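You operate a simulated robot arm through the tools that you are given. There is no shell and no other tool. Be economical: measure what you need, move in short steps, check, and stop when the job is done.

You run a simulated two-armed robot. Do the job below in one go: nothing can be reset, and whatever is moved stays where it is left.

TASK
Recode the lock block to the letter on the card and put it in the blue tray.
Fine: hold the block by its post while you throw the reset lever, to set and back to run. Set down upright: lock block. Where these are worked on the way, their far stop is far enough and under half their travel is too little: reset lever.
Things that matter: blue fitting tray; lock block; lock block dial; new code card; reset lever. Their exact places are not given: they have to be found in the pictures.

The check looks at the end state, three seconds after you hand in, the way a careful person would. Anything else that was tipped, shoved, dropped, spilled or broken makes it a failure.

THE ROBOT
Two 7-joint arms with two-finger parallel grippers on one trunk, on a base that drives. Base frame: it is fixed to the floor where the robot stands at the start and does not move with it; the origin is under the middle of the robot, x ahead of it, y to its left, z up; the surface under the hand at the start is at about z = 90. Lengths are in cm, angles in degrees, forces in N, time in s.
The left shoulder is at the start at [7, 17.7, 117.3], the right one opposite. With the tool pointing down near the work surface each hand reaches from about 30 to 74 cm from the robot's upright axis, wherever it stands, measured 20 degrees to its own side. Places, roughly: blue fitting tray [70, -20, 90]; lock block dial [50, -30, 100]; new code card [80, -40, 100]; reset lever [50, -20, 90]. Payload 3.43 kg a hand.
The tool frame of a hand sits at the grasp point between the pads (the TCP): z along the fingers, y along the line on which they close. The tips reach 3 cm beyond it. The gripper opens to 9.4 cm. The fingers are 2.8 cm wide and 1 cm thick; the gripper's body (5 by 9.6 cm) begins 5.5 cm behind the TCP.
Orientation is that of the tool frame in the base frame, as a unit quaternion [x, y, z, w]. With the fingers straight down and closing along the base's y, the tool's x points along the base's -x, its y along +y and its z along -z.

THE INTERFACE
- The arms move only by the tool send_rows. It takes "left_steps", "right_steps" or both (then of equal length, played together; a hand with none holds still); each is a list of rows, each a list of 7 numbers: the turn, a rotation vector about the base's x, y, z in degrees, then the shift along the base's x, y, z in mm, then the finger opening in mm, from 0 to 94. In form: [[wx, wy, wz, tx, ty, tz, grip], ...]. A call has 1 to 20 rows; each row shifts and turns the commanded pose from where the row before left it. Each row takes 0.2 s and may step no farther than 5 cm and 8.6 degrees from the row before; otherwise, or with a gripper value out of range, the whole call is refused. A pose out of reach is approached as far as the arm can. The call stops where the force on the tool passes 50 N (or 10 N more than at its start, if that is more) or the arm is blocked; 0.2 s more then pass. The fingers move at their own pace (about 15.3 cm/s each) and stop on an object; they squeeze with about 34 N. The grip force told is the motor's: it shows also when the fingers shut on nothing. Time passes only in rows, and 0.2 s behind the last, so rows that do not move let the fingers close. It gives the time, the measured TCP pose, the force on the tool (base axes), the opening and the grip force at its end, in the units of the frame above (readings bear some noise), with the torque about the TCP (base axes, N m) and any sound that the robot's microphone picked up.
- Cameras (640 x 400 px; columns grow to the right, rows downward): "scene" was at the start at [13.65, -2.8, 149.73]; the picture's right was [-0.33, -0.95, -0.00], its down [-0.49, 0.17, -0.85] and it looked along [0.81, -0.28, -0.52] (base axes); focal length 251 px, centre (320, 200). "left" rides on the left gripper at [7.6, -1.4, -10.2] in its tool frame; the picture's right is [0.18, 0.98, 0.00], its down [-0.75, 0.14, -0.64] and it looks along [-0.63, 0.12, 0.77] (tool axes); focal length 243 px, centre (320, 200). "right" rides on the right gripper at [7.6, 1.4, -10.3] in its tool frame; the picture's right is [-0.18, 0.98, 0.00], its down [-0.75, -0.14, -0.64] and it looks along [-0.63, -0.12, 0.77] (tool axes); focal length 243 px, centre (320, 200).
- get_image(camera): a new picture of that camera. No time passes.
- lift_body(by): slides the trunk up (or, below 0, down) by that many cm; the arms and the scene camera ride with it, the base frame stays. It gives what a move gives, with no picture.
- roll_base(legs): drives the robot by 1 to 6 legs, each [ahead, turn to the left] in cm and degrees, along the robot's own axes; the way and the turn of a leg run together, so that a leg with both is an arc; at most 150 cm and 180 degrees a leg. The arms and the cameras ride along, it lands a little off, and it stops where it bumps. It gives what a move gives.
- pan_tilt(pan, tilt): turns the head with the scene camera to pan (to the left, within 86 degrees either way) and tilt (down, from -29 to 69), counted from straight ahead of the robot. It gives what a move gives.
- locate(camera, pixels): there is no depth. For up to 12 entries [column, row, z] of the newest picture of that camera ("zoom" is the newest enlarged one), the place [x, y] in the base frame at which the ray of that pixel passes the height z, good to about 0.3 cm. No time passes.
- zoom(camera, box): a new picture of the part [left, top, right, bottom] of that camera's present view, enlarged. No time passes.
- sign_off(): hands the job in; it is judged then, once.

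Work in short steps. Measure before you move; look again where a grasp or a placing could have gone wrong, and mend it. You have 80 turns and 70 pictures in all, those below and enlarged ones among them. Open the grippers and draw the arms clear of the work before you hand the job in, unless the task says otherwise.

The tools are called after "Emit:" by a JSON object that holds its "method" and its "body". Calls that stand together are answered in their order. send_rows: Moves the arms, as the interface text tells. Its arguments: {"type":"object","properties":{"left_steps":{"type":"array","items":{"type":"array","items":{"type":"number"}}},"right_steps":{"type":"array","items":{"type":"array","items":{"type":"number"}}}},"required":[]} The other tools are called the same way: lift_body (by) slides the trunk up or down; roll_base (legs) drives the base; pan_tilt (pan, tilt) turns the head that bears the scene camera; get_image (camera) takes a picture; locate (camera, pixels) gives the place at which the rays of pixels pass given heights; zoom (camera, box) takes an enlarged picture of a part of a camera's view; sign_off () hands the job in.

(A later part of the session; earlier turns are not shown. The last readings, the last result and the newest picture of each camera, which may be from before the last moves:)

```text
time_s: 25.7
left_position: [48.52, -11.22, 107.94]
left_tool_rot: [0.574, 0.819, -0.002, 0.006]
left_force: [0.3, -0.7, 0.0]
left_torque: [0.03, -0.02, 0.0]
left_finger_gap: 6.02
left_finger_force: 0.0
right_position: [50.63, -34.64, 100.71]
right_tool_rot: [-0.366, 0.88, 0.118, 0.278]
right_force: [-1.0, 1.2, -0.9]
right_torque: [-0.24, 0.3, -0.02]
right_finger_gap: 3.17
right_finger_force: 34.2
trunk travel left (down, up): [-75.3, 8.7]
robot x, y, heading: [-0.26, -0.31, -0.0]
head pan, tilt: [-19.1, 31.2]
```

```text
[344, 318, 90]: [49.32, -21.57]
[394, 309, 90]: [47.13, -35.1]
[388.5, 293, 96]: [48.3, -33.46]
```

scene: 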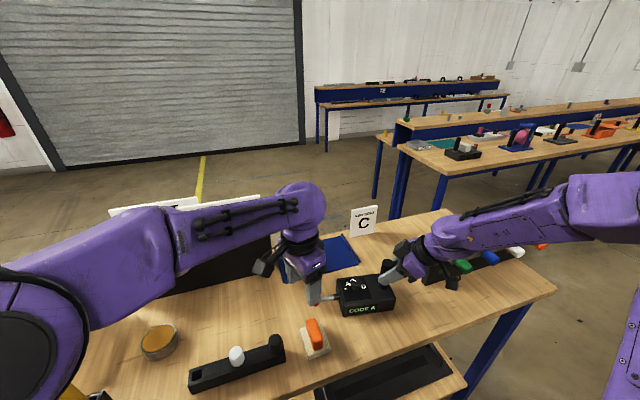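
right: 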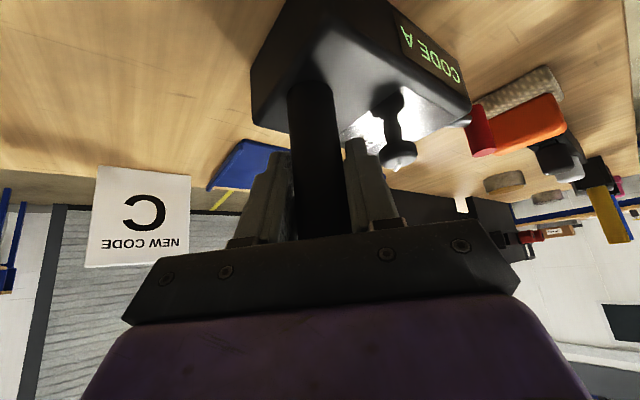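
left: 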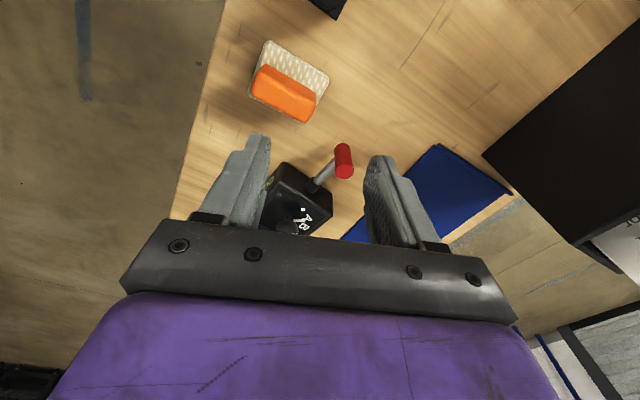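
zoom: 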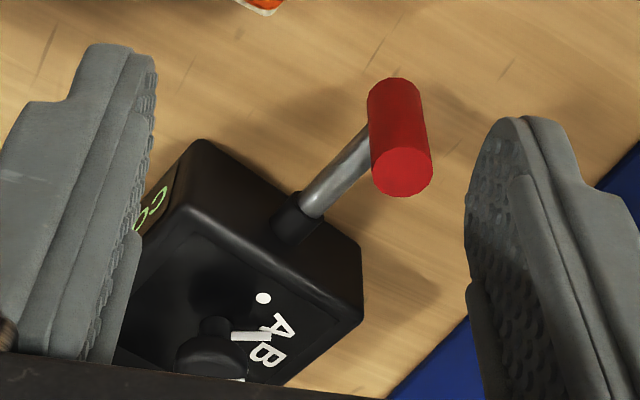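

Block yaw ≈ 9° clockwise, handle at (54.3,-15.5). I'll finish the throw by pushing the handle toward +x with closed fingers; first check the sponge's extent and move above the start point.

Emit:
{"method": "locate", "body": {"camera": "left", "pixels": [[300, 124, 90], [328, 78, 90], [318, 98, 93], [303, 122, 93], [250, 92, 90]]}}

Emit:
{"method": "send_rows", "body": {"left_steps": [[0, 0, -6, 8, -14, 0, 30], [0, 0, -6, 8, -15, 0, 5], [0, 0, -6, 8, -15, -10, 0], [0, 0, 0, 0, 0, -20, 0], [0, 0, 0, 0, 0, 0, 0]]}}

Emit:
{"method": "get_image", "body": {"camera": "left"}}

```text
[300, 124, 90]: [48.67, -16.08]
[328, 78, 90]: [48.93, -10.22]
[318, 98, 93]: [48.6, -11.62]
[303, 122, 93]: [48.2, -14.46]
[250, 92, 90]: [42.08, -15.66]
```

```text
time_s: 26.9
left_position: [50.88, -15.72, 104.97]
left_tool_rot: [0.696, 0.718, 0.002, 0.008]
left_force: [-0.8, -0.1, 0.0]
left_torque: [-0.01, 0.02, 0.01]
left_finger_gap: 0.01
left_finger_force: 33.1
right_position: [50.67, -34.64, 100.72]
right_tool_rot: [-0.366, 0.88, 0.118, 0.278]
right_force: [0.1, -0.5, -0.5]
right_torque: [-0.38, 0.22, 0.0]
right_finger_gap: 3.18
right_finger_force: 34.1
trunk travel left (down, up): [-75.3, 8.7]
robot x, y, heading: [-0.44, 0.25, 0.1]
head pan, tilt: [-19.1, 31.2]
```

```text
34 pictures are left
```

left: 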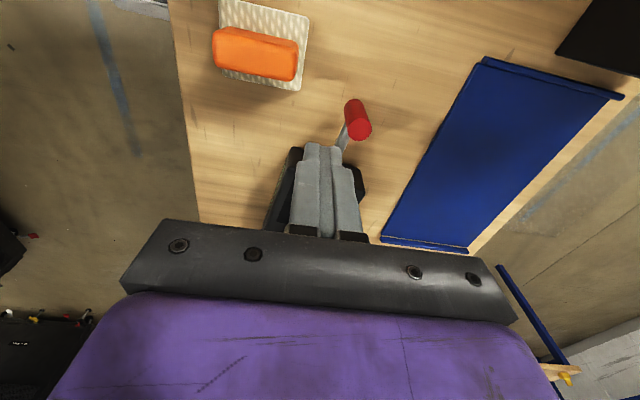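

Clear. I'll descend to z≈97 and push +x in small steps up to ~1.5 cm past contact.

Emit:
{"method": "send_rows", "body": {"left_steps": [[0, 0, 0, 0, 0, -40, 0], [0, 0, 0, 0, 0, -38, 0], [0, 0, 0, 7, 0, 0, 0], [0, 0, 0, 5, 0, 0, 0], [0, 0, 0, 4, 0, 0, 0], [0, 0, 0, 4, 0, 0, 0], [0, 0, 0, 4, 0, 0, 0]]}}

Emit:
{"method": "zoom", "body": {"camera": "scene", "box": [290, 240, 430, 340]}}

```text
time_s: 28.5
left_position: [53.33, -15.86, 97.24]
left_tool_rot: [0.698, 0.716, 0.001, 0.008]
left_force: [-0.5, 0.2, -0.7]
left_torque: [0.02, 0.0, -0.02]
left_finger_gap: 0.03
left_finger_force: 33.3
right_position: [50.69, -34.61, 100.72]
right_tool_rot: [-0.366, 0.88, 0.119, 0.279]
right_force: [1.2, -0.5, -3.1]
right_torque: [-0.27, 0.14, -0.08]
right_finger_gap: 3.18
right_finger_force: 33.7
trunk travel left (down, up): [-75.3, 8.7]
robot x, y, heading: [-0.1, -0.3, 0.1]
head pan, tilt: [-19.1, 31.2]
```

```text
4.00 times, centred on (360, 290) of scene
```

zoom: 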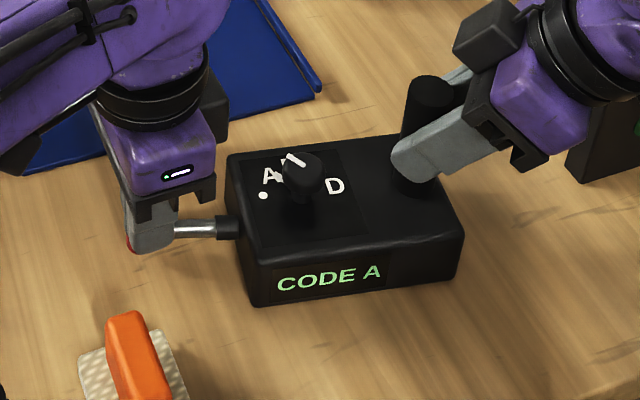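

Contact with negligible force; block steady. I'll continue pushing ~1.6 cm, drifting slightly -y with the arc.

Emit:
{"method": "send_rows", "body": {"left_steps": [[0, 0, 0, 4, -1, 0, 0], [0, 0, 0, 4, -1.5, 0, 0], [0, 0, 0, 4, -1.5, 0, 0], [0, 0, 0, 3, -1.5, 0, 0]]}}

Emit:
{"method": "zoom", "body": {"camera": "scene", "box": [290, 240, 430, 340]}}

```text
time_s: 29.5
left_position: [53.58, -15.98, 97.18]
left_tool_rot: [0.697, 0.717, 0.002, 0.007]
left_force: [0.6, 0.1, 0.6]
left_torque: [-0.02, 0.02, -0.01]
left_finger_gap: 0.0
left_finger_force: 33.2
left hand out of reach, approached as far as the arm can: row 2, 3, 4
right_position: [50.69, -34.79, 100.71]
right_tool_rot: [-0.366, 0.88, 0.118, 0.278]
right_force: [-0.5, 0.4, -2.3]
right_torque: [-0.27, 0.18, -0.04]
right_finger_gap: 3.19
right_finger_force: 34.0
trunk travel left (down, up): [-75.3, 8.7]
robot x, y, heading: [-0.13, -0.12, 0.1]
head pan, tilt: [-19.1, 31.2]
```

```text
4.00 times, centred on (360, 290) of scene
```

zoom: 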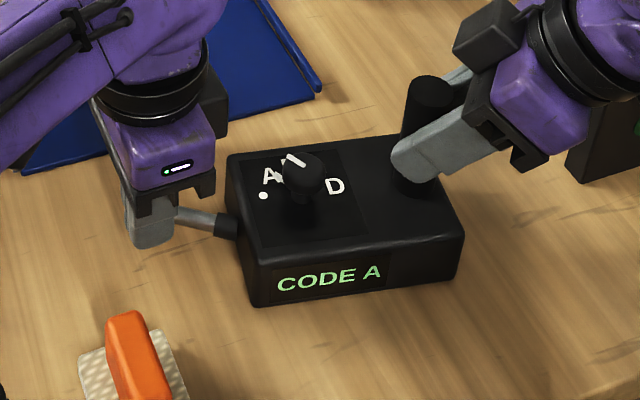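

The arm is at a wrist limit at this yaw, so I'll unwind the hand +32° while it leans on the handle, then see how far it gets.

Emit:
{"method": "send_rows", "body": {"left_steps": [[0, 0, 8, -1, 0, 0, 0], [0, 0, 8, -1, 0, 0, 0], [0, 0, 8, 0, 0, 0, 0], [0, 0, 8, 2, 0, 0, 0], [0, 0, 0, 3, -1, 0, 0], [0, 0, 0, 3, -1, 0, 0]]}}

Emit:
{"method": "zoom", "body": {"camera": "scene", "box": [290, 240, 430, 340]}}

```text
time_s: 30.9
left_position: [53.53, -15.96, 97.19]
left_tool_rot: [0.474, 0.881, 0.004, 0.008]
left_force: [-0.8, -0.2, -0.4]
left_torque: [-0.03, -0.03, 0.0]
left_finger_gap: 0.0
left_finger_force: 32.6
left hand out of reach, approached as far as the arm can: row 5, 6
right_position: [50.6, -34.72, 100.72]
right_tool_rot: [-0.366, 0.88, 0.119, 0.278]
right_force: [0.1, 0.6, -4.2]
right_torque: [-0.14, 0.13, 0.0]
right_finger_gap: 3.14
right_finger_force: 33.9
trunk travel left (down, up): [-75.3, 8.7]
robot x, y, heading: [-0.12, 0.31, 0.5]
head pan, tilt: [-19.1, 31.2]
```

```text
4.00 times, centred on (360, 290) of scene
```

zoom: 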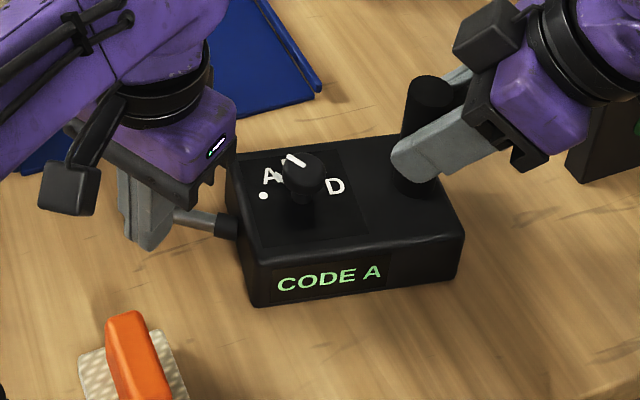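

The limit is reach rather than yaw. I'll back off a little and lean the hand (wrist back toward the left shoulder) by ~24°, then push again.

Emit:
{"method": "send_rows", "body": {"left_steps": [[0, 0, 0, -25, 0, 3, 0], [-5.6, -5.6, 0, 0, 0, 3, 0], [-5.6, -5.6, 0, 0, 0, 0, 0], [-5.6, -5.6, 0, 0, 0, 0, 0], [0, 0, 0, 0, 0, 0, 0]]}}

Emit:
{"method": "get_image", "body": {"camera": "left"}}

```text
time_s: 32.1
left_position: [51.09, -16.02, 97.85]
left_tool_rot: [0.461, 0.862, -0.056, 0.204]
left_force: [-1.0, 0.2, 0.1]
left_torque: [0.0, -0.02, -0.02]
left_finger_gap: 0.0
left_finger_force: 33.2
right_position: [50.66, -34.8, 100.81]
right_tool_rot: [-0.366, 0.88, 0.119, 0.279]
right_force: [-0.3, -0.3, -3.9]
right_torque: [-0.11, 0.23, 0.11]
right_finger_gap: 3.16
right_finger_force: 34.2
trunk travel left (down, up): [-75.3, 8.7]
robot x, y, heading: [-0.21, -0.34, 0.2]
head pan, tilt: [-19.1, 31.2]
```

```text
30 pictures are left
```

left: 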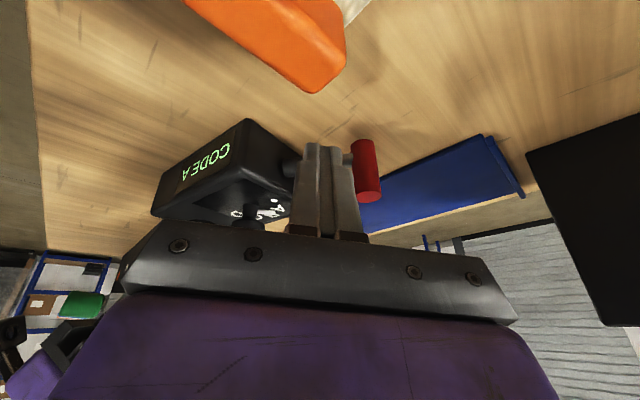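

Handle is right beside the fingers at (367,170). I'll push +x in 5 mm steps.

Emit:
{"method": "send_rows", "body": {"left_steps": [[0, 0, 0, 10, 0, -5, 0], [0, 0, 0, 10, 0, 0, 0], [0, 0, 0, 5, 0, 0, 0], [0, 0, 0, 4, -1, 0, 0], [0, 0, 0, 4, -1, 0, 0], [0, 0, 0, 4, -1, 0, 0], [0, 0, 0, 4, -2, 0, 0]]}}

Emit:
{"method": "zoom", "body": {"camera": "scene", "box": [290, 240, 430, 340]}}

```text
time_s: 33.7
left_position: [55.33, -16.43, 97.4]
left_tool_rot: [0.462, 0.862, -0.056, 0.204]
left_force: [-2.5, -1.9, -1.7]
left_torque: [-0.03, 0.11, -0.09]
left_finger_gap: 0.02
left_finger_force: 33.1
right_position: [50.71, -34.86, 100.74]
right_tool_rot: [-0.366, 0.88, 0.118, 0.279]
right_force: [3.2, 1.1, -1.4]
right_torque: [0.08, -0.11, -0.28]
right_finger_gap: 3.15
right_finger_force: 34.2
trunk travel left (down, up): [-75.3, 8.7]
robot x, y, heading: [0.37, 0.09, -0.1]
head pan, tilt: [-19.1, 31.2]
```

```text
4.00 times, centred on (360, 290) of scene
```

zoom: 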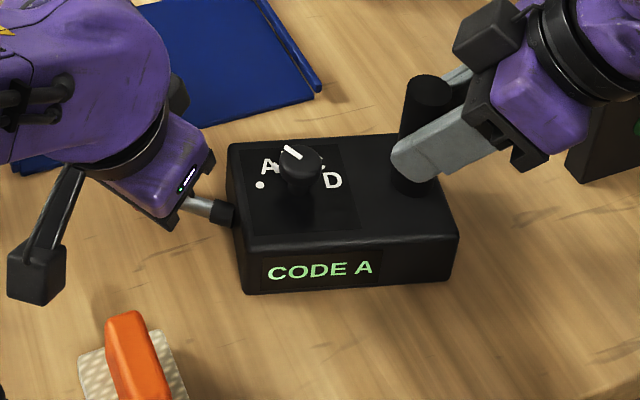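

A small reaction (2.5 N) and slight block yaw suggest the far stop is reached. I'll back off, lift, and check the lever stays.

Emit:
{"method": "send_rows", "body": {"left_steps": [[0, 0, 0, -20, 5, 0, 0], [0, 0, 0, -10, 10, 20, 0], [0, 0, 0, -10, 20, 30, 20], [0, 0, 0, -10, 20, 30, 40], [0, 0, 0, -10, 10, 20, 40], [0, 0, 0, 0, 0, 0, 40]]}}

Emit:
{"method": "zoom", "body": {"camera": "scene", "box": [290, 240, 430, 340]}}

Emit:
{"method": "get_image", "body": {"camera": "left"}}

```text
time_s: 35.1
left_position: [49.29, -9.86, 107.26]
left_tool_rot: [0.461, 0.862, -0.056, 0.204]
left_force: [-0.2, -0.6, 0.8]
left_torque: [-0.03, -0.02, 0.0]
left_finger_gap: 3.99
left_finger_force: 0.1
right_position: [50.65, -34.7, 100.79]
right_tool_rot: [-0.367, 0.88, 0.119, 0.278]
right_force: [-0.9, 0.0, -2.9]
right_torque: [-0.14, 0.26, 0.1]
right_finger_gap: 3.15
right_finger_force: 34.5
trunk travel left (down, up): [-75.3, 8.7]
robot x, y, heading: [-0.01, -0.22, -0.0]
head pan, tilt: [-19.1, 31.2]
```

```text
4.00 times, centred on (360, 290) of scene
```

zoom: 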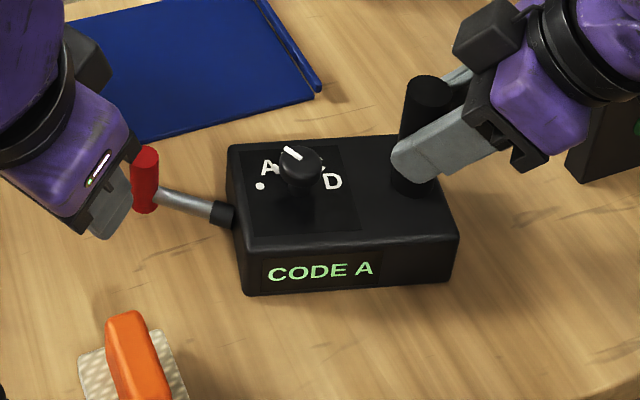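

```text
27 pictures are left
```

left: 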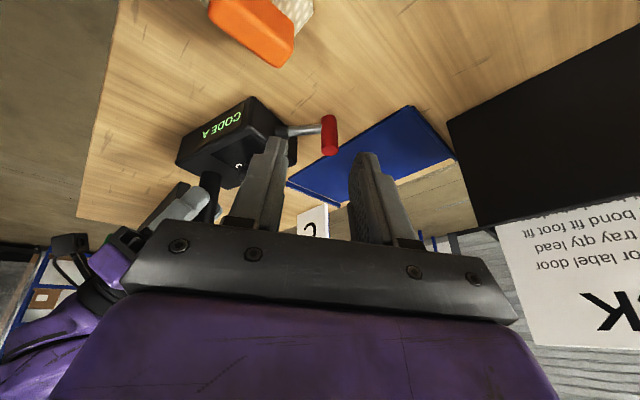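

The lever holds at the far side. Now I'll locate the handle, block edges and knob for the dial turn.

Emit:
{"method": "locate", "body": {"camera": "scene", "pixels": [[341.2, 313.5, 90], [392.3, 310, 90], [316.3, 278, 97], [355.3, 279, 98], [355.3, 279, 99], [355, 288, 96], [333, 294, 93]]}}

Emit:
{"method": "locate", "body": {"camera": "left", "pixels": [[330, 151, 97], [330, 151, 96], [287, 131, 93]]}}

```text
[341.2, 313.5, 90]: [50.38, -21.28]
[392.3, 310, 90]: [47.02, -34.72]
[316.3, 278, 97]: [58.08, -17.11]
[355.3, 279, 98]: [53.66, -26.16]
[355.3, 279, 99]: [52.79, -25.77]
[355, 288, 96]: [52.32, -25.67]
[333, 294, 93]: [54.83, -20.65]
```

```text
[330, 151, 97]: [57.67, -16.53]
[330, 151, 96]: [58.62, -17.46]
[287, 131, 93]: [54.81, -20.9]
```

Lever is at ~+24° vs. -27° at the start, i.e. thrown. The knob (≈52.5,-26.2) is out of the left arm's comfortable reach, so I'll release the post, raise both arms and turn the base right ~24°.

Emit:
{"method": "send_rows", "body": {"right_steps": [[0, 0, 0, 0, 0, 0, 40], [0, 0, 0, 0, 0, 0, 60], [0, 0, 0, -8, -8, 16, 60], [0, 0, 0, -12, -12, 25, 60], [0, 0, 0, -14, -14, 28, 60], [0, 0, 0, -14, -14, 28, 60], [0, 0, 0, -20, 5, 40, 60], [0, 0, 0, -20, 5, 40, 60], [0, 0, 0, -20, 0, 40, 60], [0, 0, 0, 0, 0, 20, 60]], "left_steps": [[0, 0, 0, 0, 0, 0, 40], [0, 0, 0, 0, 0, 30, 40], [0, 0, 0, 0, 10, 30, 40], [0, 0, 0, -10, 10, 30, 40], [0, 0, 0, -15, 10, 40, 40], [0, 0, 0, -15, 10, 40, 40], [0, 0, 0, -20, 10, 20, 40], [0, 0, 0, -20, 0, 0, 40], [0, 0, 0, 0, 0, 0, 40], [0, 0, 0, 0, 0, 0, 40]]}}

Emit:
{"method": "get_image", "body": {"camera": "scene"}}

```text
time_s: 37.3
left_position: [41.27, -4.85, 126.44]
left_tool_rot: [0.461, 0.862, -0.056, 0.205]
left_force: [-0.4, 0.1, -1.1]
left_torque: [0.0, 0.0, 0.03]
left_finger_gap: 4.01
left_finger_force: 0.0
right_position: [39.75, -38.45, 124.37]
right_tool_rot: [-0.366, 0.88, 0.117, 0.279]
right_force: [0.7, -0.3, -0.2]
right_torque: [-0.02, -0.04, -0.02]
right_finger_gap: 6.01
right_finger_force: 0.1
trunk travel left (down, up): [-75.3, 8.7]
robot x, y, heading: [-0.11, 0.1, 0.2]
head pan, tilt: [-19.1, 31.2]
```

```text
26 pictures are left
```

scene: 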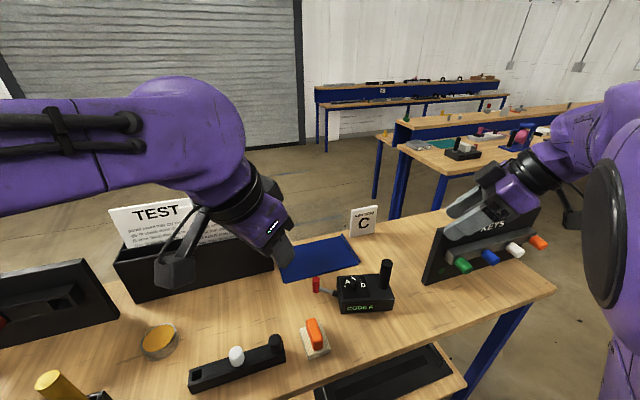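

Both arms are clear. I'll turn the base 24° to the right and pan the head so the block stays in view.

Emit:
{"method": "roll_base", "body": {"legs": [[0, -24]]}}

Emit:
{"method": "pan_tilt", "body": {"pan": -2, "tilt": 38}}

Emit:
{"method": "get_image", "body": {"camera": "scene"}}

```text
time_s: 39.0
left_position: [35.73, -20.99, 126.35]
left_tool_rot: [0.629, 0.748, -0.097, 0.188]
left_force: [1.0, 0.4, 0.1]
left_torque: [0.02, -0.02, -0.01]
left_finger_gap: 4.01
left_finger_force: 0.0
right_position: [20.9, -51.22, 124.33]
right_tool_rot: [-0.177, 0.937, 0.057, 0.297]
right_force: [0.3, 0.6, -0.7]
right_torque: [-0.03, -0.03, -0.01]
right_finger_gap: 6.01
right_finger_force: 0.1
trunk travel left (down, up): [-75.3, 8.7]
robot x, y, heading: [0.02, -0.13, -23.6]
head pan, tilt: [-19.1, 31.2]
```

```text
time_s: 39.8
left_position: [35.73, -21.12, 126.4]
left_tool_rot: [0.629, 0.748, -0.096, 0.189]
left_force: [-0.1, 0.2, 0.0]
left_torque: [0.0, -0.01, -0.01]
left_finger_gap: 4.01
left_finger_force: 0.1
right_position: [20.8, -51.24, 124.32]
right_tool_rot: [-0.177, 0.937, 0.058, 0.297]
right_force: [0.5, 0.1, -0.2]
right_torque: [-0.02, -0.01, 0.01]
right_finger_gap: 6.0
right_finger_force: 0.1
trunk travel left (down, up): [-75.3, 8.7]
robot x, y, heading: [0.15, -0.02, -23.6]
head pan, tilt: [-2.0, 38.0]
```

```text
25 pictures are left
```

scene: 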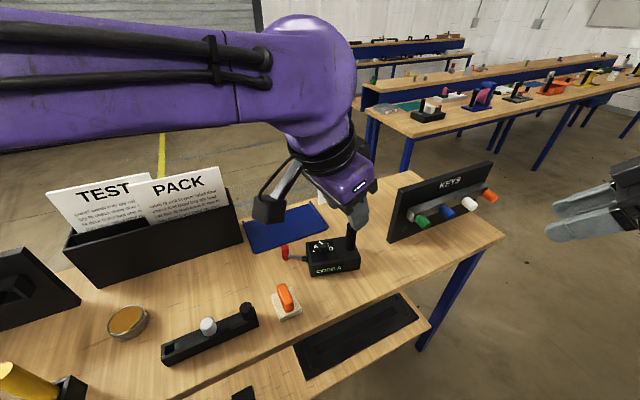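

Turn done, nothing disturbed. I'll bring the right hand back to the pre-grasp pose over the post.

Emit:
{"method": "send_rows", "body": {"right_steps": [[0, 0, 4, 40, 19, 0, 60], [0, 0, 4, 40, 19, -5, 60], [0, 0, 4, 40, 19, -10, 60], [0, 0, 4, 40, 19, -15, 60], [0, 0, 4, 40, 19, -20, 60], [0, 0, 3.6, 40, 19, -30, 60], [0, 0, 0, 10, 5, -41, 60], [0, 0, 0, 9, 5, -41, 60], [0, 0, 0, 0, 0, 0, 60]]}}

Emit:
{"method": "get_image", "body": {"camera": "right"}}

```text
refused: row 6 steps farther than a row can; nothing moved
```

```text
24 pictures are left
```

right: 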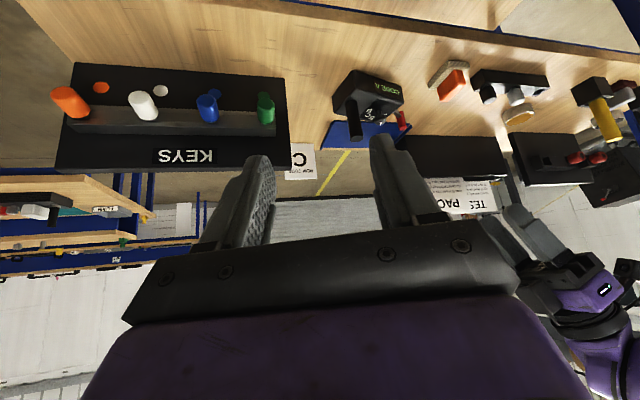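

The step was slightly too long; I'll split it.

Emit:
{"method": "send_rows", "body": {"right_steps": [[0, 0, 4, 40, 19, 0, 60], [0, 0, 4, 40, 19, -5, 60], [0, 0, 4, 40, 19, -10, 60], [0, 0, 4, 40, 19, -15, 60], [0, 0, 4, 40, 19, -15, 60], [0, 0, 3.6, 35, 17, -20, 60], [0, 0, 0, 10, 5, -32, 60], [0, 0, 0, 9, 5, -32, 60], [0, 0, 0, 5, 2, -33, 60], [0, 0, 0, 0, 0, 0, 60]]}}

Emit:
{"method": "get_image", "body": {"camera": "right"}}

```text
time_s: 42.0
left_position: [35.58, -21.0, 126.51]
left_tool_rot: [0.629, 0.748, -0.097, 0.189]
left_force: [-0.3, -0.1, 0.5]
left_torque: [-0.01, -0.01, -0.01]
left_finger_gap: 4.0
left_finger_force: 0.1
right_position: [46.68, -38.87, 108.32]
right_tool_rot: [-0.365, 0.88, 0.118, 0.279]
right_force: [0.0, -0.5, 0.1]
right_torque: [0.01, -0.01, 0.01]
right_finger_gap: 6.0
right_finger_force: 0.2
trunk travel left (down, up): [-75.3, 8.7]
robot x, y, heading: [-0.01, 0.1, -23.8]
head pan, tilt: [-2.0, 38.0]
```

```text
23 pictures are left
```

right: 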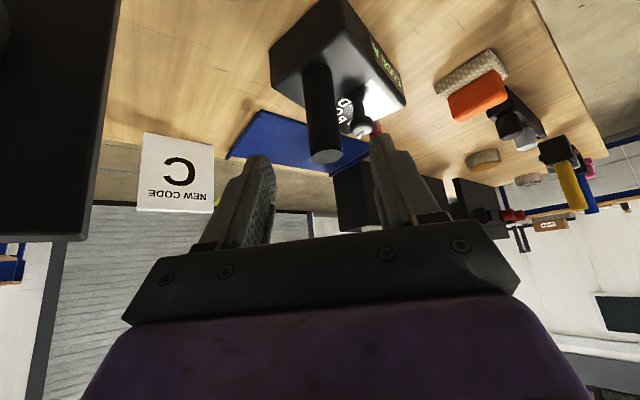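

Alignment matches the earlier pre-grasp (post top at (327,155)). Advance and close.

Emit:
{"method": "send_rows", "body": {"right_steps": [[0, 0, 0, 10, 10, -19, 60], [0, 0, 0, 10, 10, -19, 60], [0, 0, 0, 10, 10, -19, 60], [0, 0, 0, 9, 9, -19, 60], [0, 0, 0, 0, 0, 0, 60], [0, 0, 0, 0, 0, 0, 30], [0, 0, 0, 0, 0, 0, 5], [0, 0, 0, 0, 0, 0, 5], [0, 0, 0, 0, 0, 0, 5]]}}

Emit:
{"method": "zoom", "body": {"camera": "scene", "box": [270, 210, 400, 300]}}

```text
time_s: 44.0
left_position: [35.67, -21.04, 126.49]
left_tool_rot: [0.629, 0.748, -0.096, 0.189]
left_force: [-0.3, 0.0, -0.6]
left_torque: [-0.01, 0.01, 0.01]
left_finger_gap: 4.0
left_finger_force: 0.1
right_position: [50.79, -34.94, 100.4]
right_tool_rot: [-0.364, 0.881, 0.117, 0.279]
right_force: [-0.9, -0.5, -0.6]
right_torque: [0.04, -0.02, 0.0]
right_finger_gap: 3.16
right_finger_force: 33.7
trunk travel left (down, up): [-75.3, 8.7]
robot x, y, heading: [-0.0, -0.31, -23.8]
head pan, tilt: [-2.0, 38.0]
```

```text
4.44 times, centred on (335, 255) of scene
```

zoom: 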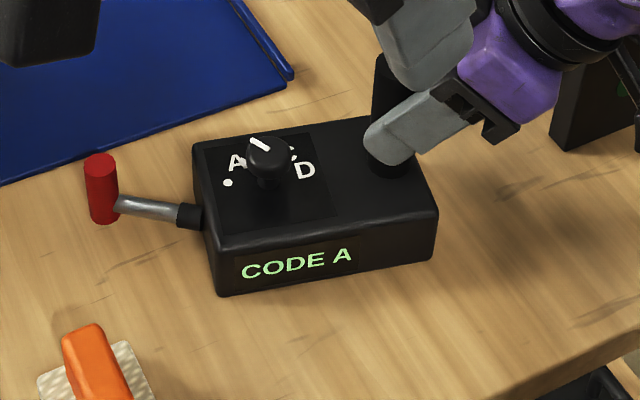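

Post held again; dial and lever unchanged. I'll bring the left hand upright above the knob (≈52.4,-26.2), closing roughly along y, and take a view.

Emit:
{"method": "send_rows", "body": {"left_steps": [[7.5, 3.2, 0, 15, -4.5, 0, 44], [7.5, 3.2, 0, 15, -4.5, -5, 44], [7.5, 3.2, 0, 15, -4.5, -5, 44], [0, 0, 7.5, 15, -4.5, -10, 44], [0, 0, 7.5, 15, -4.5, -15, 44], [0, 0, 7.5, 15, -4.5, -20, 44], [0, 0, 7.5, 15, -4.5, -20, 44], [0, 0, 7.5, 15, -4.5, -20, 44], [0, 0, 7.5, 15, -4.5, -20, 44], [0, 0, 7.5, 15, -4.5, -15, 44], [0, 0, 7.5, 13, -4.5, -15, 44], [0, 0, 0, 0, 0, 0, 44]]}}

Emit:
{"method": "get_image", "body": {"camera": "left"}}

```text
time_s: 46.5
left_position: [52.48, -25.73, 112.0]
left_tool_rot: [0.17, 0.985, -0.004, -0.002]
left_force: [0.4, -0.4, 0.0]
left_torque: [0.0, 0.0, -0.01]
left_finger_gap: 4.4
left_finger_force: 0.1
right_position: [50.69, -34.94, 100.42]
right_tool_rot: [-0.365, 0.881, 0.117, 0.279]
right_force: [0.5, -1.4, 1.4]
right_torque: [0.01, -0.02, 0.0]
right_finger_gap: 3.15
right_finger_force: 34.4
trunk travel left (down, up): [-75.3, 8.7]
robot x, y, heading: [-0.05, 0.45, -23.7]
head pan, tilt: [-2.0, 38.0]
```

```text
21 pictures are left
```

left: 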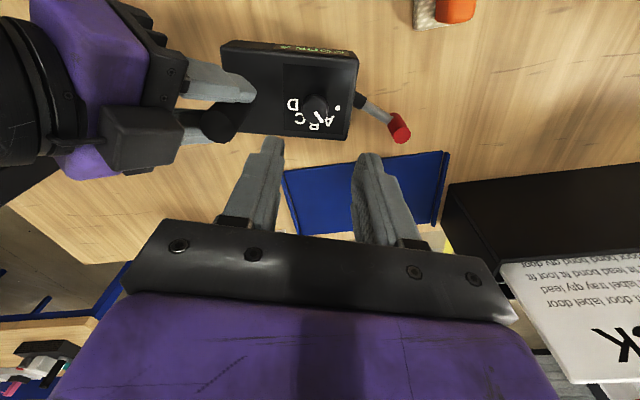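

The knob is at about (316,102) between the fingers. I'll zoom and locate it.

Emit:
{"method": "zoom", "body": {"camera": "left", "box": [260, 50, 380, 150]}}

Emit:
{"method": "locate", "body": {"camera": "left", "pixels": [[317, 102, 98], [317, 102, 99], [312, 97, 96], [338, 108, 96], [330, 121, 96], [314, 127, 96], [299, 119, 96], [293, 105, 96], [315, 150, 109]]}}

```text
4.00 times, centred on (320, 100) of left
```

zoom: 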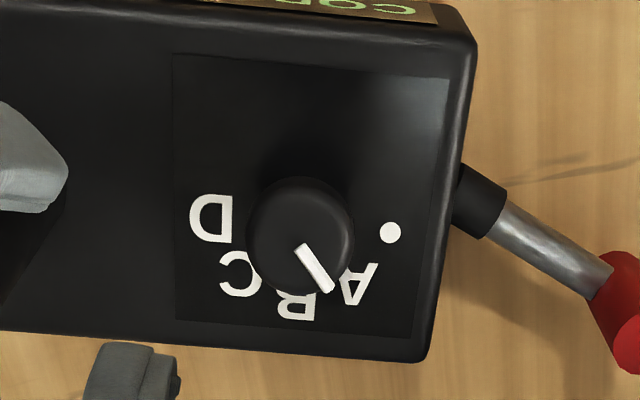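

```text
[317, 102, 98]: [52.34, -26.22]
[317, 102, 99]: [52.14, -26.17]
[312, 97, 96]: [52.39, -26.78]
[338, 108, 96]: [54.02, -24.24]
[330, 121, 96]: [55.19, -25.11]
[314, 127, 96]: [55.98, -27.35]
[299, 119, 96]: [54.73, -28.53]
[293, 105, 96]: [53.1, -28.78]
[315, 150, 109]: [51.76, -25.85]
```

Pointer near A, C lies ~90° further clockwise. I'll centre and lower the left hand over the knob to z≈99.6.

Emit:
{"method": "send_rows", "body": {"left_steps": [[0, 0, 0, -2, -5, -30, 44], [0, 0, 0, 0, 0, -40, 44], [0, 0, 0, 0, 0, -35, 44], [0, 0, 0, 0, 0, -12, 44], [0, 0, 0, 0, 0, -7, 44], [0, 0, 0, 0, 0, 0, 44]]}}

Emit:
{"method": "zoom", "body": {"camera": "left", "box": [220, 80, 420, 240]}}

```text
time_s: 48.0
left_position: [52.22, -26.09, 99.45]
left_tool_rot: [0.171, 0.985, -0.003, -0.002]
left_force: [-0.7, 0.4, 0.2]
left_torque: [0.0, 0.0, 0.02]
left_finger_gap: 4.38
left_finger_force: 0.0
right_position: [50.67, -35.07, 100.43]
right_tool_rot: [-0.364, 0.881, 0.116, 0.279]
right_force: [-0.9, -0.8, 0.2]
right_torque: [0.0, 0.0, -0.02]
right_finger_gap: 3.14
right_finger_force: 33.7
trunk travel left (down, up): [-75.3, 8.7]
robot x, y, heading: [0.48, -0.11, -23.5]
head pan, tilt: [-2.0, 38.0]
```

```text
2.50 times, centred on (320, 160) of left
```

zoom: 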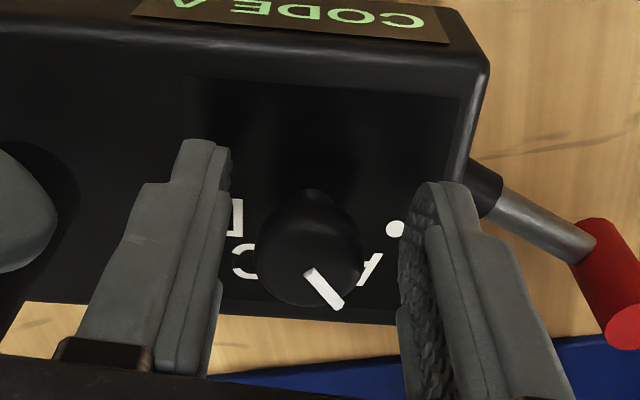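

Knob is centred between the fingers, no contact yet. I'll close on it, then turn -88° about z.

Emit:
{"method": "send_rows", "body": {"left_steps": [[0, 0, 0, 0, 0, 0, 25], [0, 0, 0, 0, 0, 0, 10], [0, 0, 0, 0, 0, 0, 5], [0, 0, -8, 0, 0, 0, 5], [0, 0, -8, 0, 0, 0, 5], [0, 0, -8, 0, 0, 0, 5], [0, 0, 0, 0, 0, 0, 5]]}}

Emit:
{"method": "zoom", "body": {"camera": "scene", "box": [270, 210, 400, 300]}}

```text
time_s: 49.5
left_position: [51.95, -26.25, 99.54]
left_tool_rot: [0.377, 0.926, 0.002, -0.001]
left_force: [6.1, 41.9, 0.5]
left_torque: [0.72, -0.2, 0.38]
left_finger_gap: 2.71
left_finger_force: 34.2
right_position: [50.76, -35.21, 100.41]
right_tool_rot: [-0.364, 0.881, 0.116, 0.279]
right_force: [-4.5, -39.8, 8.8]
right_torque: [0.29, -0.09, -0.4]
right_finger_gap: 3.24
right_finger_force: 33.8
trunk travel left (down, up): [-75.3, 8.7]
robot x, y, heading: [0.36, -0.34, -23.8]
head pan, tilt: [-2.0, 38.0]
```

```text
4.44 times, centred on (335, 255) of scene
```

zoom: 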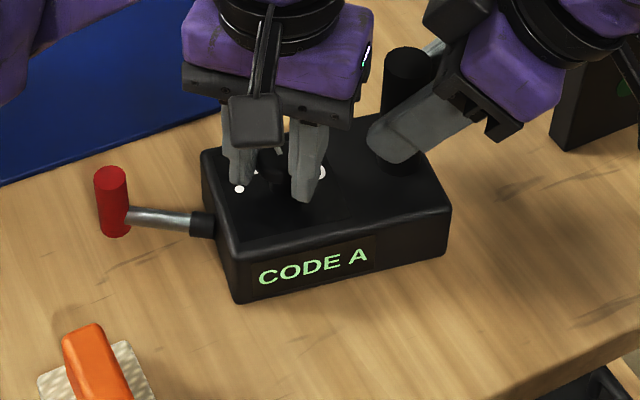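

Left and right hands are squeezing each other (±40 N in y), so I'll ease the left hand +3 mm in y.

Emit:
{"method": "send_rows", "body": {"left_steps": [[0, 0, 0, 0, 1.5, 0, 5], [0, 0, 0, 0, 1.5, 0, 5]]}}

```text
time_s: 50.1
left_position: [51.86, -26.24, 99.47]
left_tool_rot: [0.376, 0.926, 0.0, -0.001]
left_force: [8.2, 28.2, -1.7]
left_torque: [1.04, 0.07, 0.27]
left_finger_gap: 2.67
left_finger_force: 34.0
right_position: [50.73, -35.23, 100.39]
right_tool_rot: [-0.364, 0.881, 0.118, 0.28]
right_force: [-5.8, -31.6, 13.4]
right_torque: [0.23, -0.12, -0.21]
right_finger_gap: 3.18
right_finger_force: 34.0
trunk travel left (down, up): [-75.3, 8.7]
robot x, y, heading: [0.04, 0.21, -23.8]
head pan, tilt: [-2.0, 38.0]
```

Force falls with the shift; another +5 mm y and +1.5 mm x.

Emit:
{"method": "send_rows", "body": {"left_steps": [[0, 0, 0, 0.5, 2.5, 0, 5], [0, 0, 0, 1, 2.5, 0, 5], [0, 0, 0, 0, 0, 0, 5]]}}

```text
time_s: 51.0
left_position: [51.68, -25.81, 99.53]
left_tool_rot: [0.377, 0.926, -0.004, -0.001]
left_force: [-2.1, 1.9, -0.5]
left_torque: [0.62, 0.42, -0.03]
left_finger_gap: 2.68
left_finger_force: 34.2
right_position: [50.67, -34.87, 100.51]
right_tool_rot: [-0.365, 0.88, 0.119, 0.28]
right_force: [1.6, -5.4, 9.5]
right_torque: [0.46, -0.36, -0.11]
right_finger_gap: 3.14
right_finger_force: 33.7
trunk travel left (down, up): [-75.3, 8.7]
robot x, y, heading: [-0.04, 0.18, -23.6]
head pan, tilt: [-2.0, 38.0]
```

Balanced now. Continue turning the knob, another -32°, and check the forces.

Emit:
{"method": "send_rows", "body": {"left_steps": [[0, 0, -8, 0, 0, 0, 5], [0, 0, -8, 0, 0, 0, 5], [0, 0, -8, 0, 0, 0, 5], [0, 0, -8, 0, 0, 0, 5], [0, 0, 0, 0, 0, 0, 5]]}}

Emit:
{"method": "zoom", "body": {"camera": "scene", "box": [270, 210, 400, 300]}}

```text
time_s: 52.1
left_position: [52.15, -25.62, 99.51]
left_tool_rot: [0.617, 0.787, -0.001, -0.002]
left_force: [6.0, 4.0, -2.1]
left_torque: [0.71, -0.22, 0.09]
left_finger_gap: 2.69
left_finger_force: 34.5
right_position: [50.63, -34.95, 100.33]
right_tool_rot: [-0.364, 0.881, 0.116, 0.278]
right_force: [-5.8, -3.6, 4.8]
right_torque: [-0.09, -0.01, 0.34]
right_finger_gap: 3.17
right_finger_force: 33.7
trunk travel left (down, up): [-75.3, 8.7]
robot x, y, heading: [0.0, -0.13, -23.6]
head pan, tilt: [-2.0, 38.0]
```

```text
4.44 times, centred on (335, 255) of scene
```

zoom: 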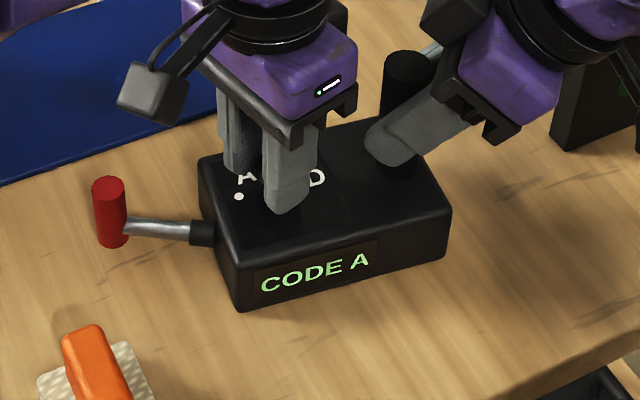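

Forces are small and the block holds. Another -32° (total 88°), then open.

Emit:
{"method": "send_rows", "body": {"left_steps": [[0, 0, -8, 0, 0, 0, 5], [0, 0, -8, 0, 0, 0, 5], [0, 0, -8, 0, 0, 0, 5], [0, 0, -8, 0, 0, 0, 5], [0, 0, 0, 0, 0, 0, 5]]}}

Emit:
{"method": "send_rows", "body": {"left_steps": [[0, 0, 0, 0, 0, 0, 44], [0, 0, 0, 0, 0, 0, 44], [0, 0, 0, 0, 0, 40, 44], [0, 0, 0, 0, 0, 45, 44], [0, 0, 0, 0, 0, 45, 44], [0, 0, 0, 0, 0, 0, 44]]}}

Emit:
{"method": "get_image", "body": {"camera": "left"}}

Emit:
{"method": "zoom", "body": {"camera": "scene", "box": [270, 210, 400, 300]}}

```text
time_s: 53.4
left_position: [51.99, -25.75, 99.45]
left_tool_rot: [0.81, 0.586, -0.001, -0.002]
left_force: [5.4, 9.6, 4.0]
left_torque: [-0.23, -0.09, 0.0]
left_finger_gap: 2.7
left_finger_force: 34.1
right_position: [50.82, -35.0, 100.23]
right_tool_rot: [-0.365, 0.881, 0.118, 0.277]
right_force: [-4.0, -10.9, -0.3]
right_torque: [-0.14, 0.08, 0.13]
right_finger_gap: 3.16
right_finger_force: 34.1
trunk travel left (down, up): [-75.3, 8.7]
robot x, y, heading: [0.13, 0.16, -23.8]
head pan, tilt: [-2.0, 38.0]
```

```text
time_s: 54.8
left_position: [51.84, -25.81, 112.64]
left_tool_rot: [0.81, 0.586, -0.002, -0.003]
left_force: [1.1, 0.7, 0.6]
left_torque: [0.01, -0.02, 0.0]
left_finger_gap: 4.41
left_finger_force: 0.0
right_position: [50.72, -34.88, 100.4]
right_tool_rot: [-0.364, 0.881, 0.118, 0.278]
right_force: [0.0, 0.8, 0.7]
right_torque: [-0.1, 0.16, 0.07]
right_finger_gap: 3.18
right_finger_force: 34.4
trunk travel left (down, up): [-75.3, 8.7]
robot x, y, heading: [-0.26, 0.12, -23.7]
head pan, tilt: [-2.0, 38.0]
```

```text
16 pictures are left
```

left: 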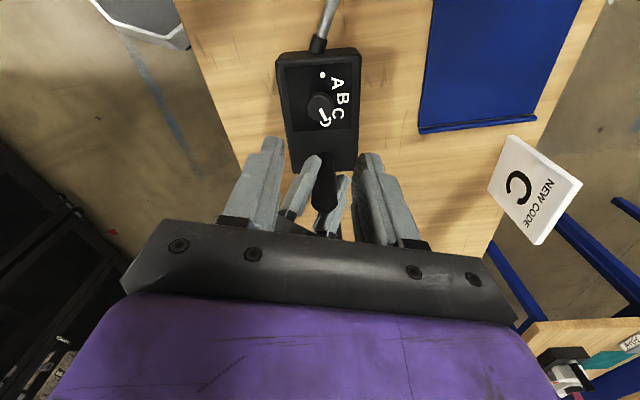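

```text
4.44 times, centred on (335, 255) of scene
```

zoom: 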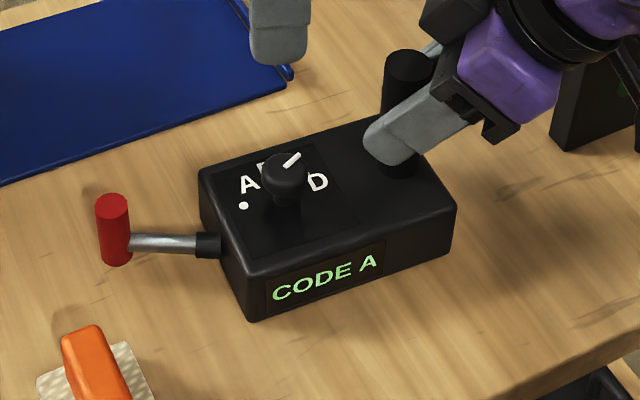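

I'll zoom on the dial to read the pointer against the letters.

Emit:
{"method": "zoom", "body": {"camera": "left", "box": [270, 40, 370, 140]}}

```text
4.00 times, centred on (320, 90) of left
```

zoom: 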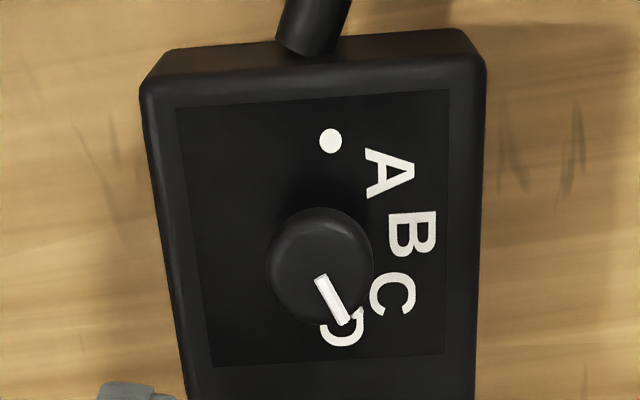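

Pointer reads about C but perhaps 5–8° past it toward D. I'll regrip the knob at the same spot and nudge it back +7°, then look again.

Emit:
{"method": "send_rows", "body": {"left_steps": [[0, 0, 0, 0, 0, -45, 44], [0, 0, 0, 0, 0, -45, 44], [0, 0, 0, 0, 0, -30, 44], [0, 0, 0, 0, 0, -11, 44], [0, 0, 0, 0, 0, 0, 25], [0, 0, 0, 0, 0, 0, 5], [0, 0, 0, 0, 0, 0, 5], [0, 0, 3.5, 0, 0, 0, 5], [0, 0, 3.5, 0, 0, 0, 5], [0, 0, 0, 0, 0, 0, 5], [0, 0, 0, 0, 0, 0, 44], [0, 0, 0, 0, 0, 0, 44], [0, 0, 0, 0, 0, 40, 44], [0, 0, 0, 0, 0, 45, 44], [0, 0, 0, 0, 0, 45, 44], [0, 0, 0, 0, 0, 0, 44]]}}

Emit:
{"method": "zoom", "body": {"camera": "left", "box": [270, 20, 370, 140]}}

```text
time_s: 58.1
left_position: [51.97, -25.6, 112.42]
left_tool_rot: [0.771, 0.636, -0.001, -0.001]
left_force: [0.8, 0.3, 0.0]
left_torque: [0.03, -0.04, 0.03]
left_finger_gap: 4.4
left_finger_force: 0.0
right_position: [50.76, -34.95, 100.32]
right_tool_rot: [-0.365, 0.88, 0.118, 0.278]
right_force: [-0.9, -0.3, -0.5]
right_torque: [-0.04, -0.06, 0.12]
right_finger_gap: 3.18
right_finger_force: 33.7
trunk travel left (down, up): [-75.3, 8.7]
robot x, y, heading: [0.36, 0.19, -23.7]
head pan, tilt: [-2.0, 38.0]
```

```text
3.33 times, centred on (320, 80) of left
```

zoom: 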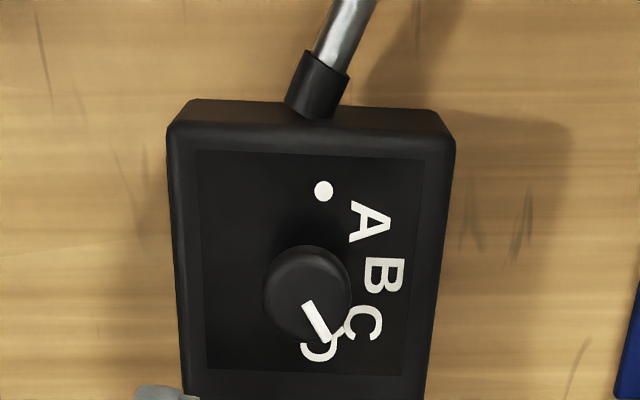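

Pointer now sits on C within a few degrees. Next, the lever back to run: I'll locate the handle from the current views.

Emit:
{"method": "locate", "body": {"camera": "scene", "pixels": [[288.4, 256.1, 97], [310, 265.5, 93], [319, 282, 90], [365, 265, 90]]}}

Emit:
{"method": "send_rows", "body": {"left_steps": [[0, 0, 8, 5, 15, 0, 20], [0, 0, 8, 15, 15, 0, 0], [0, 0, 8, 15, 15, 0, 0], [0, 0, 8, 15, 15, 0, 0], [0, 0, 8, 15, 15, 0, 0], [0, 0, 8, 15, 15, 0, 0], [0, 0, 0, 0, 0, 0, 0]]}}

Emit:
{"method": "get_image", "body": {"camera": "left"}}

```text
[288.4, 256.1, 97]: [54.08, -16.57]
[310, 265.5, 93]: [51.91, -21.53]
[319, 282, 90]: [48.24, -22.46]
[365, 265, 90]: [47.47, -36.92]
```

```text
time_s: 59.8
left_position: [60.08, -16.67, 112.29]
left_tool_rot: [0.447, 0.895, -0.001, -0.002]
left_force: [0.5, -0.1, 0.2]
left_torque: [-0.03, 0.01, 0.03]
left_finger_gap: 0.02
left_finger_force: 32.8
right_position: [50.81, -34.85, 100.36]
right_tool_rot: [-0.365, 0.881, 0.118, 0.278]
right_force: [0.0, 1.3, 0.6]
right_torque: [0.09, -0.13, -0.02]
right_finger_gap: 3.18
right_finger_force: 34.2
trunk travel left (down, up): [-75.3, 8.7]
robot x, y, heading: [0.1, 0.33, -23.7]
head pan, tilt: [-2.0, 38.0]
```

```text
12 pictures are left
```

left: 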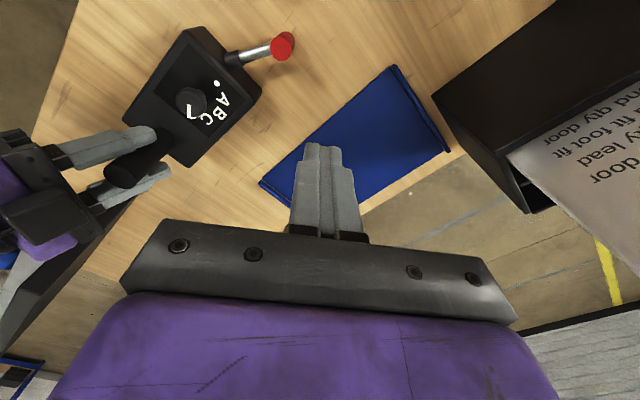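

Handle ≈ (54.1,-16.6), block yaw ≈ -3°. I'll square the closed fingers, lower them at x≈57.3 on its far side.

Emit:
{"method": "send_rows", "body": {"left_steps": [[0, 0, -7.4, -6, 2, 0, 0], [0, 0, -7.4, -6, 2, -15, 0], [0, 0, -7.4, -6, 2, -15, 0], [0, 0, -7.4, -5, 2, -20, 0], [0, 0, -7.4, -5, 1, -20, 0], [0, 0, 0, 0, 0, -40, 0], [0, 0, 0, 0, 0, -43, 0], [0, 0, 0, 0, 0, 0, 0]]}}

Emit:
{"method": "zoom", "body": {"camera": "scene", "box": [260, 210, 400, 300]}}

```text
time_s: 61.5
left_position: [56.94, -16.1, 97.04]
left_tool_rot: [0.708, 0.706, -0.002, -0.001]
left_force: [-0.7, 0.2, 0.4]
left_torque: [-0.01, -0.03, 0.02]
left_finger_gap: 0.0
left_finger_force: 32.9
right_position: [50.86, -35.02, 100.47]
right_tool_rot: [-0.365, 0.881, 0.117, 0.278]
right_force: [0.4, 0.6, 0.9]
right_torque: [-0.02, -0.08, -0.05]
right_finger_gap: 3.17
right_finger_force: 34.2
trunk travel left (down, up): [-75.3, 8.7]
robot x, y, heading: [0.1, 0.3, -23.6]
head pan, tilt: [-2.0, 38.0]
```

```text
4.44 times, centred on (330, 255) of scene
```

zoom: 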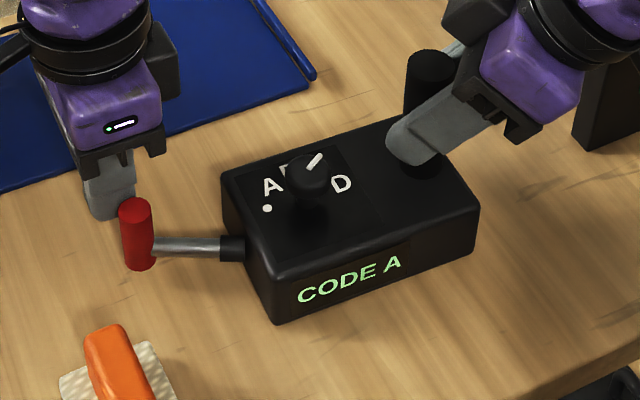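

Fingers are just beyond the handle. I'll push -x by 5 cm in 5 mm steps.

Emit:
{"method": "send_rows", "body": {"left_steps": [[0, 0, 0, -5, 1, 0, 0], [0, 0, 0, -5, 1, 0, 0], [0, 0, 0, -5, 1, 0, 0], [0, 0, 0, -5, 1, 0, 0], [0, 0, 0, -5, 0, 0, 0], [0, 0, 0, -5, 0, 0, 0], [0, 0, 0, -5, 0, 0, 0], [0, 0, 0, -5, 0, 0, 0], [0, 0, 0, -5, 0, 0, 0], [0, 0, 0, -5, 0, 0, 0]]}}

Emit:
{"method": "zoom", "body": {"camera": "scene", "box": [260, 210, 400, 300]}}

```text
time_s: 63.8
left_position: [52.03, -15.49, 97.21]
left_tool_rot: [0.708, 0.706, -0.001, -0.002]
left_force: [4.1, 1.5, 0.0]
left_torque: [0.02, -0.09, 0.02]
left_finger_gap: 0.0
left_finger_force: 33.2
right_position: [50.75, -34.99, 100.27]
right_tool_rot: [-0.365, 0.881, 0.118, 0.278]
right_force: [-1.7, -2.2, -0.6]
right_torque: [0.06, -0.07, 0.32]
right_finger_gap: 3.17
right_finger_force: 34.4
trunk travel left (down, up): [-75.3, 8.7]
robot x, y, heading: [0.16, 0.13, -23.8]
head pan, tilt: [-2.0, 38.0]
```

```text
4.44 times, centred on (330, 255) of scene
```

zoom: 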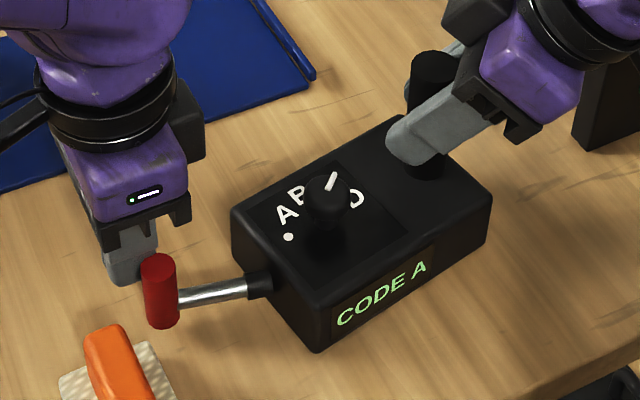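

The block is yawing with the push. I'll measure how far the lever moved relative to the block.

Emit:
{"method": "locate", "body": {"camera": "scene", "pixels": [[293.3, 269.6, 97], [316, 273.7, 93], [329.5, 289.2, 90], [368.3, 266, 90]]}}

```text
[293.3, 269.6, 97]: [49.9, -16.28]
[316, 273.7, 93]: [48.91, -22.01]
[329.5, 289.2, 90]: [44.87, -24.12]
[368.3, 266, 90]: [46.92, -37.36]
```

The lever only moved ~4° while the block yawed ~12°; a firm grip on the handle is needed, as in the first throw. I'll lift the left hand clear, and turn the block back clockwise ~22° with the right hand, away from the sponge.

Emit:
{"method": "send_rows", "body": {"left_steps": [[0, 0, 0, 10, 0, 0, 0], [0, 0, 0, 10, 0, 30, 0], [0, 0, 0, 10, 0, 40, 0], [0, 0, 0, 10, 0, 40, 20], [0, 0, -8, 0, 0, 20, 44], [0, 0, -8, 0, 0, 0, 44], [0, 0, -8, 0, 0, 0, 44], [0, 0, -8, 0, 0, 0, 44]], "right_steps": [[0, 0, 0, 0, 0, 0, 5], [0, 0, 0, 0, 0, 0, 5], [0, 0, -4.5, 0, 0, 0, 5], [0, 0, -4.5, 0, 0, 0, 5], [0, 0, -4.5, 0, 0, 0, 5], [0, 0, -4.5, 0, 0, 0, 5], [0, 0, -4.5, 0, 0, 0, 5], [0, 0, 0, 0, 0, 0, 5]]}}

Emit:
{"method": "get_image", "body": {"camera": "left"}}

```text
time_s: 65.5
left_position: [56.1, -15.41, 110.13]
left_tool_rot: [0.876, 0.483, 0.0, -0.003]
left_force: [-0.1, 0.2, 0.9]
left_torque: [0.02, -0.01, -0.01]
left_finger_gap: 4.39
left_finger_force: 0.0
right_position: [50.71, -35.04, 100.35]
right_tool_rot: [-0.185, 0.935, 0.061, 0.296]
right_force: [-0.5, -0.3, -0.3]
right_torque: [-0.26, 0.11, -0.03]
right_finger_gap: 3.16
right_finger_force: 34.0
trunk travel left (down, up): [-75.3, 8.7]
robot x, y, heading: [-0.08, -0.19, -23.6]
head pan, tilt: [-2.0, 38.0]
```

```text
9 pictures are left
```

left: 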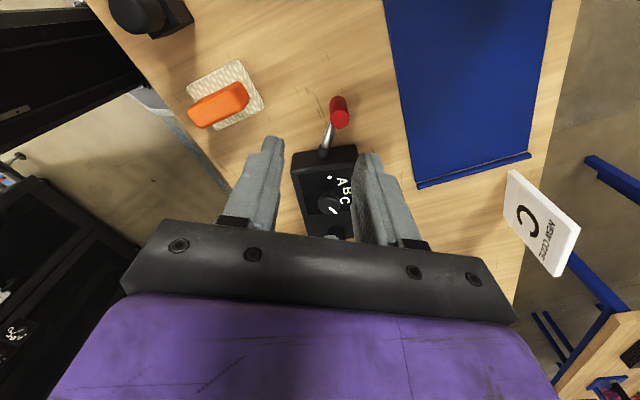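

The block turned with the post. I'll locate handle top (341,119), stub and block edge.

Emit:
{"method": "locate", "body": {"camera": "left", "pixels": [[341, 118, 97], [341, 118, 96], [322, 156, 92.5], [293, 163, 96], [356, 156, 96], [336, 99, 92], [329, 203, 98]]}}

```text
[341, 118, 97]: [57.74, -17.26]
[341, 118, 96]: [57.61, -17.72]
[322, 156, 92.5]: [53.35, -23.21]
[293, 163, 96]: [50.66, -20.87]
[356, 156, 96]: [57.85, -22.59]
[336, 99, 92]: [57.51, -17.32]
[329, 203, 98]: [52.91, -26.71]
```

Handle (57.65,-17.4), pivot ≈ (53.5,-22.6), lever at +25° to the block. I'll descend over the handle and grip it.

Emit:
{"method": "send_rows", "body": {"left_steps": [[0, 0, -3, 7, -10.5, 0, 44], [0, 0, -3, 7.5, -10.5, 0, 44], [0, 0, 0, 0, 0, -40, 44], [0, 0, 0, 0, 0, -40, 44], [0, 0, 0, 0, 0, -35, 44], [0, 0, 0, 0, 0, -19, 44], [0, 0, 0, 0, 0, 0, 44], [0, 0, 0, 0, 0, 0, 20], [0, 0, 0, 0, 0, 0, 5], [0, 0, 0, 0, 0, 0, 5]]}}

```text
time_s: 67.8
left_position: [57.5, -17.53, 96.51]
left_tool_rot: [0.9, 0.436, -0.002, -0.003]
left_force: [0.4, 0.6, 0.1]
left_torque: [0.12, -0.13, 0.01]
left_finger_gap: 1.93
left_finger_force: 34.3
right_position: [50.63, -35.06, 100.38]
right_tool_rot: [-0.187, 0.934, 0.062, 0.297]
right_force: [0.0, -0.7, 0.0]
right_torque: [0.02, 0.12, 0.08]
right_finger_gap: 3.17
right_finger_force: 33.6
trunk travel left (down, up): [-75.3, 8.7]
robot x, y, heading: [0.23, 0.13, -23.8]
head pan, tilt: [-2.0, 38.0]
```

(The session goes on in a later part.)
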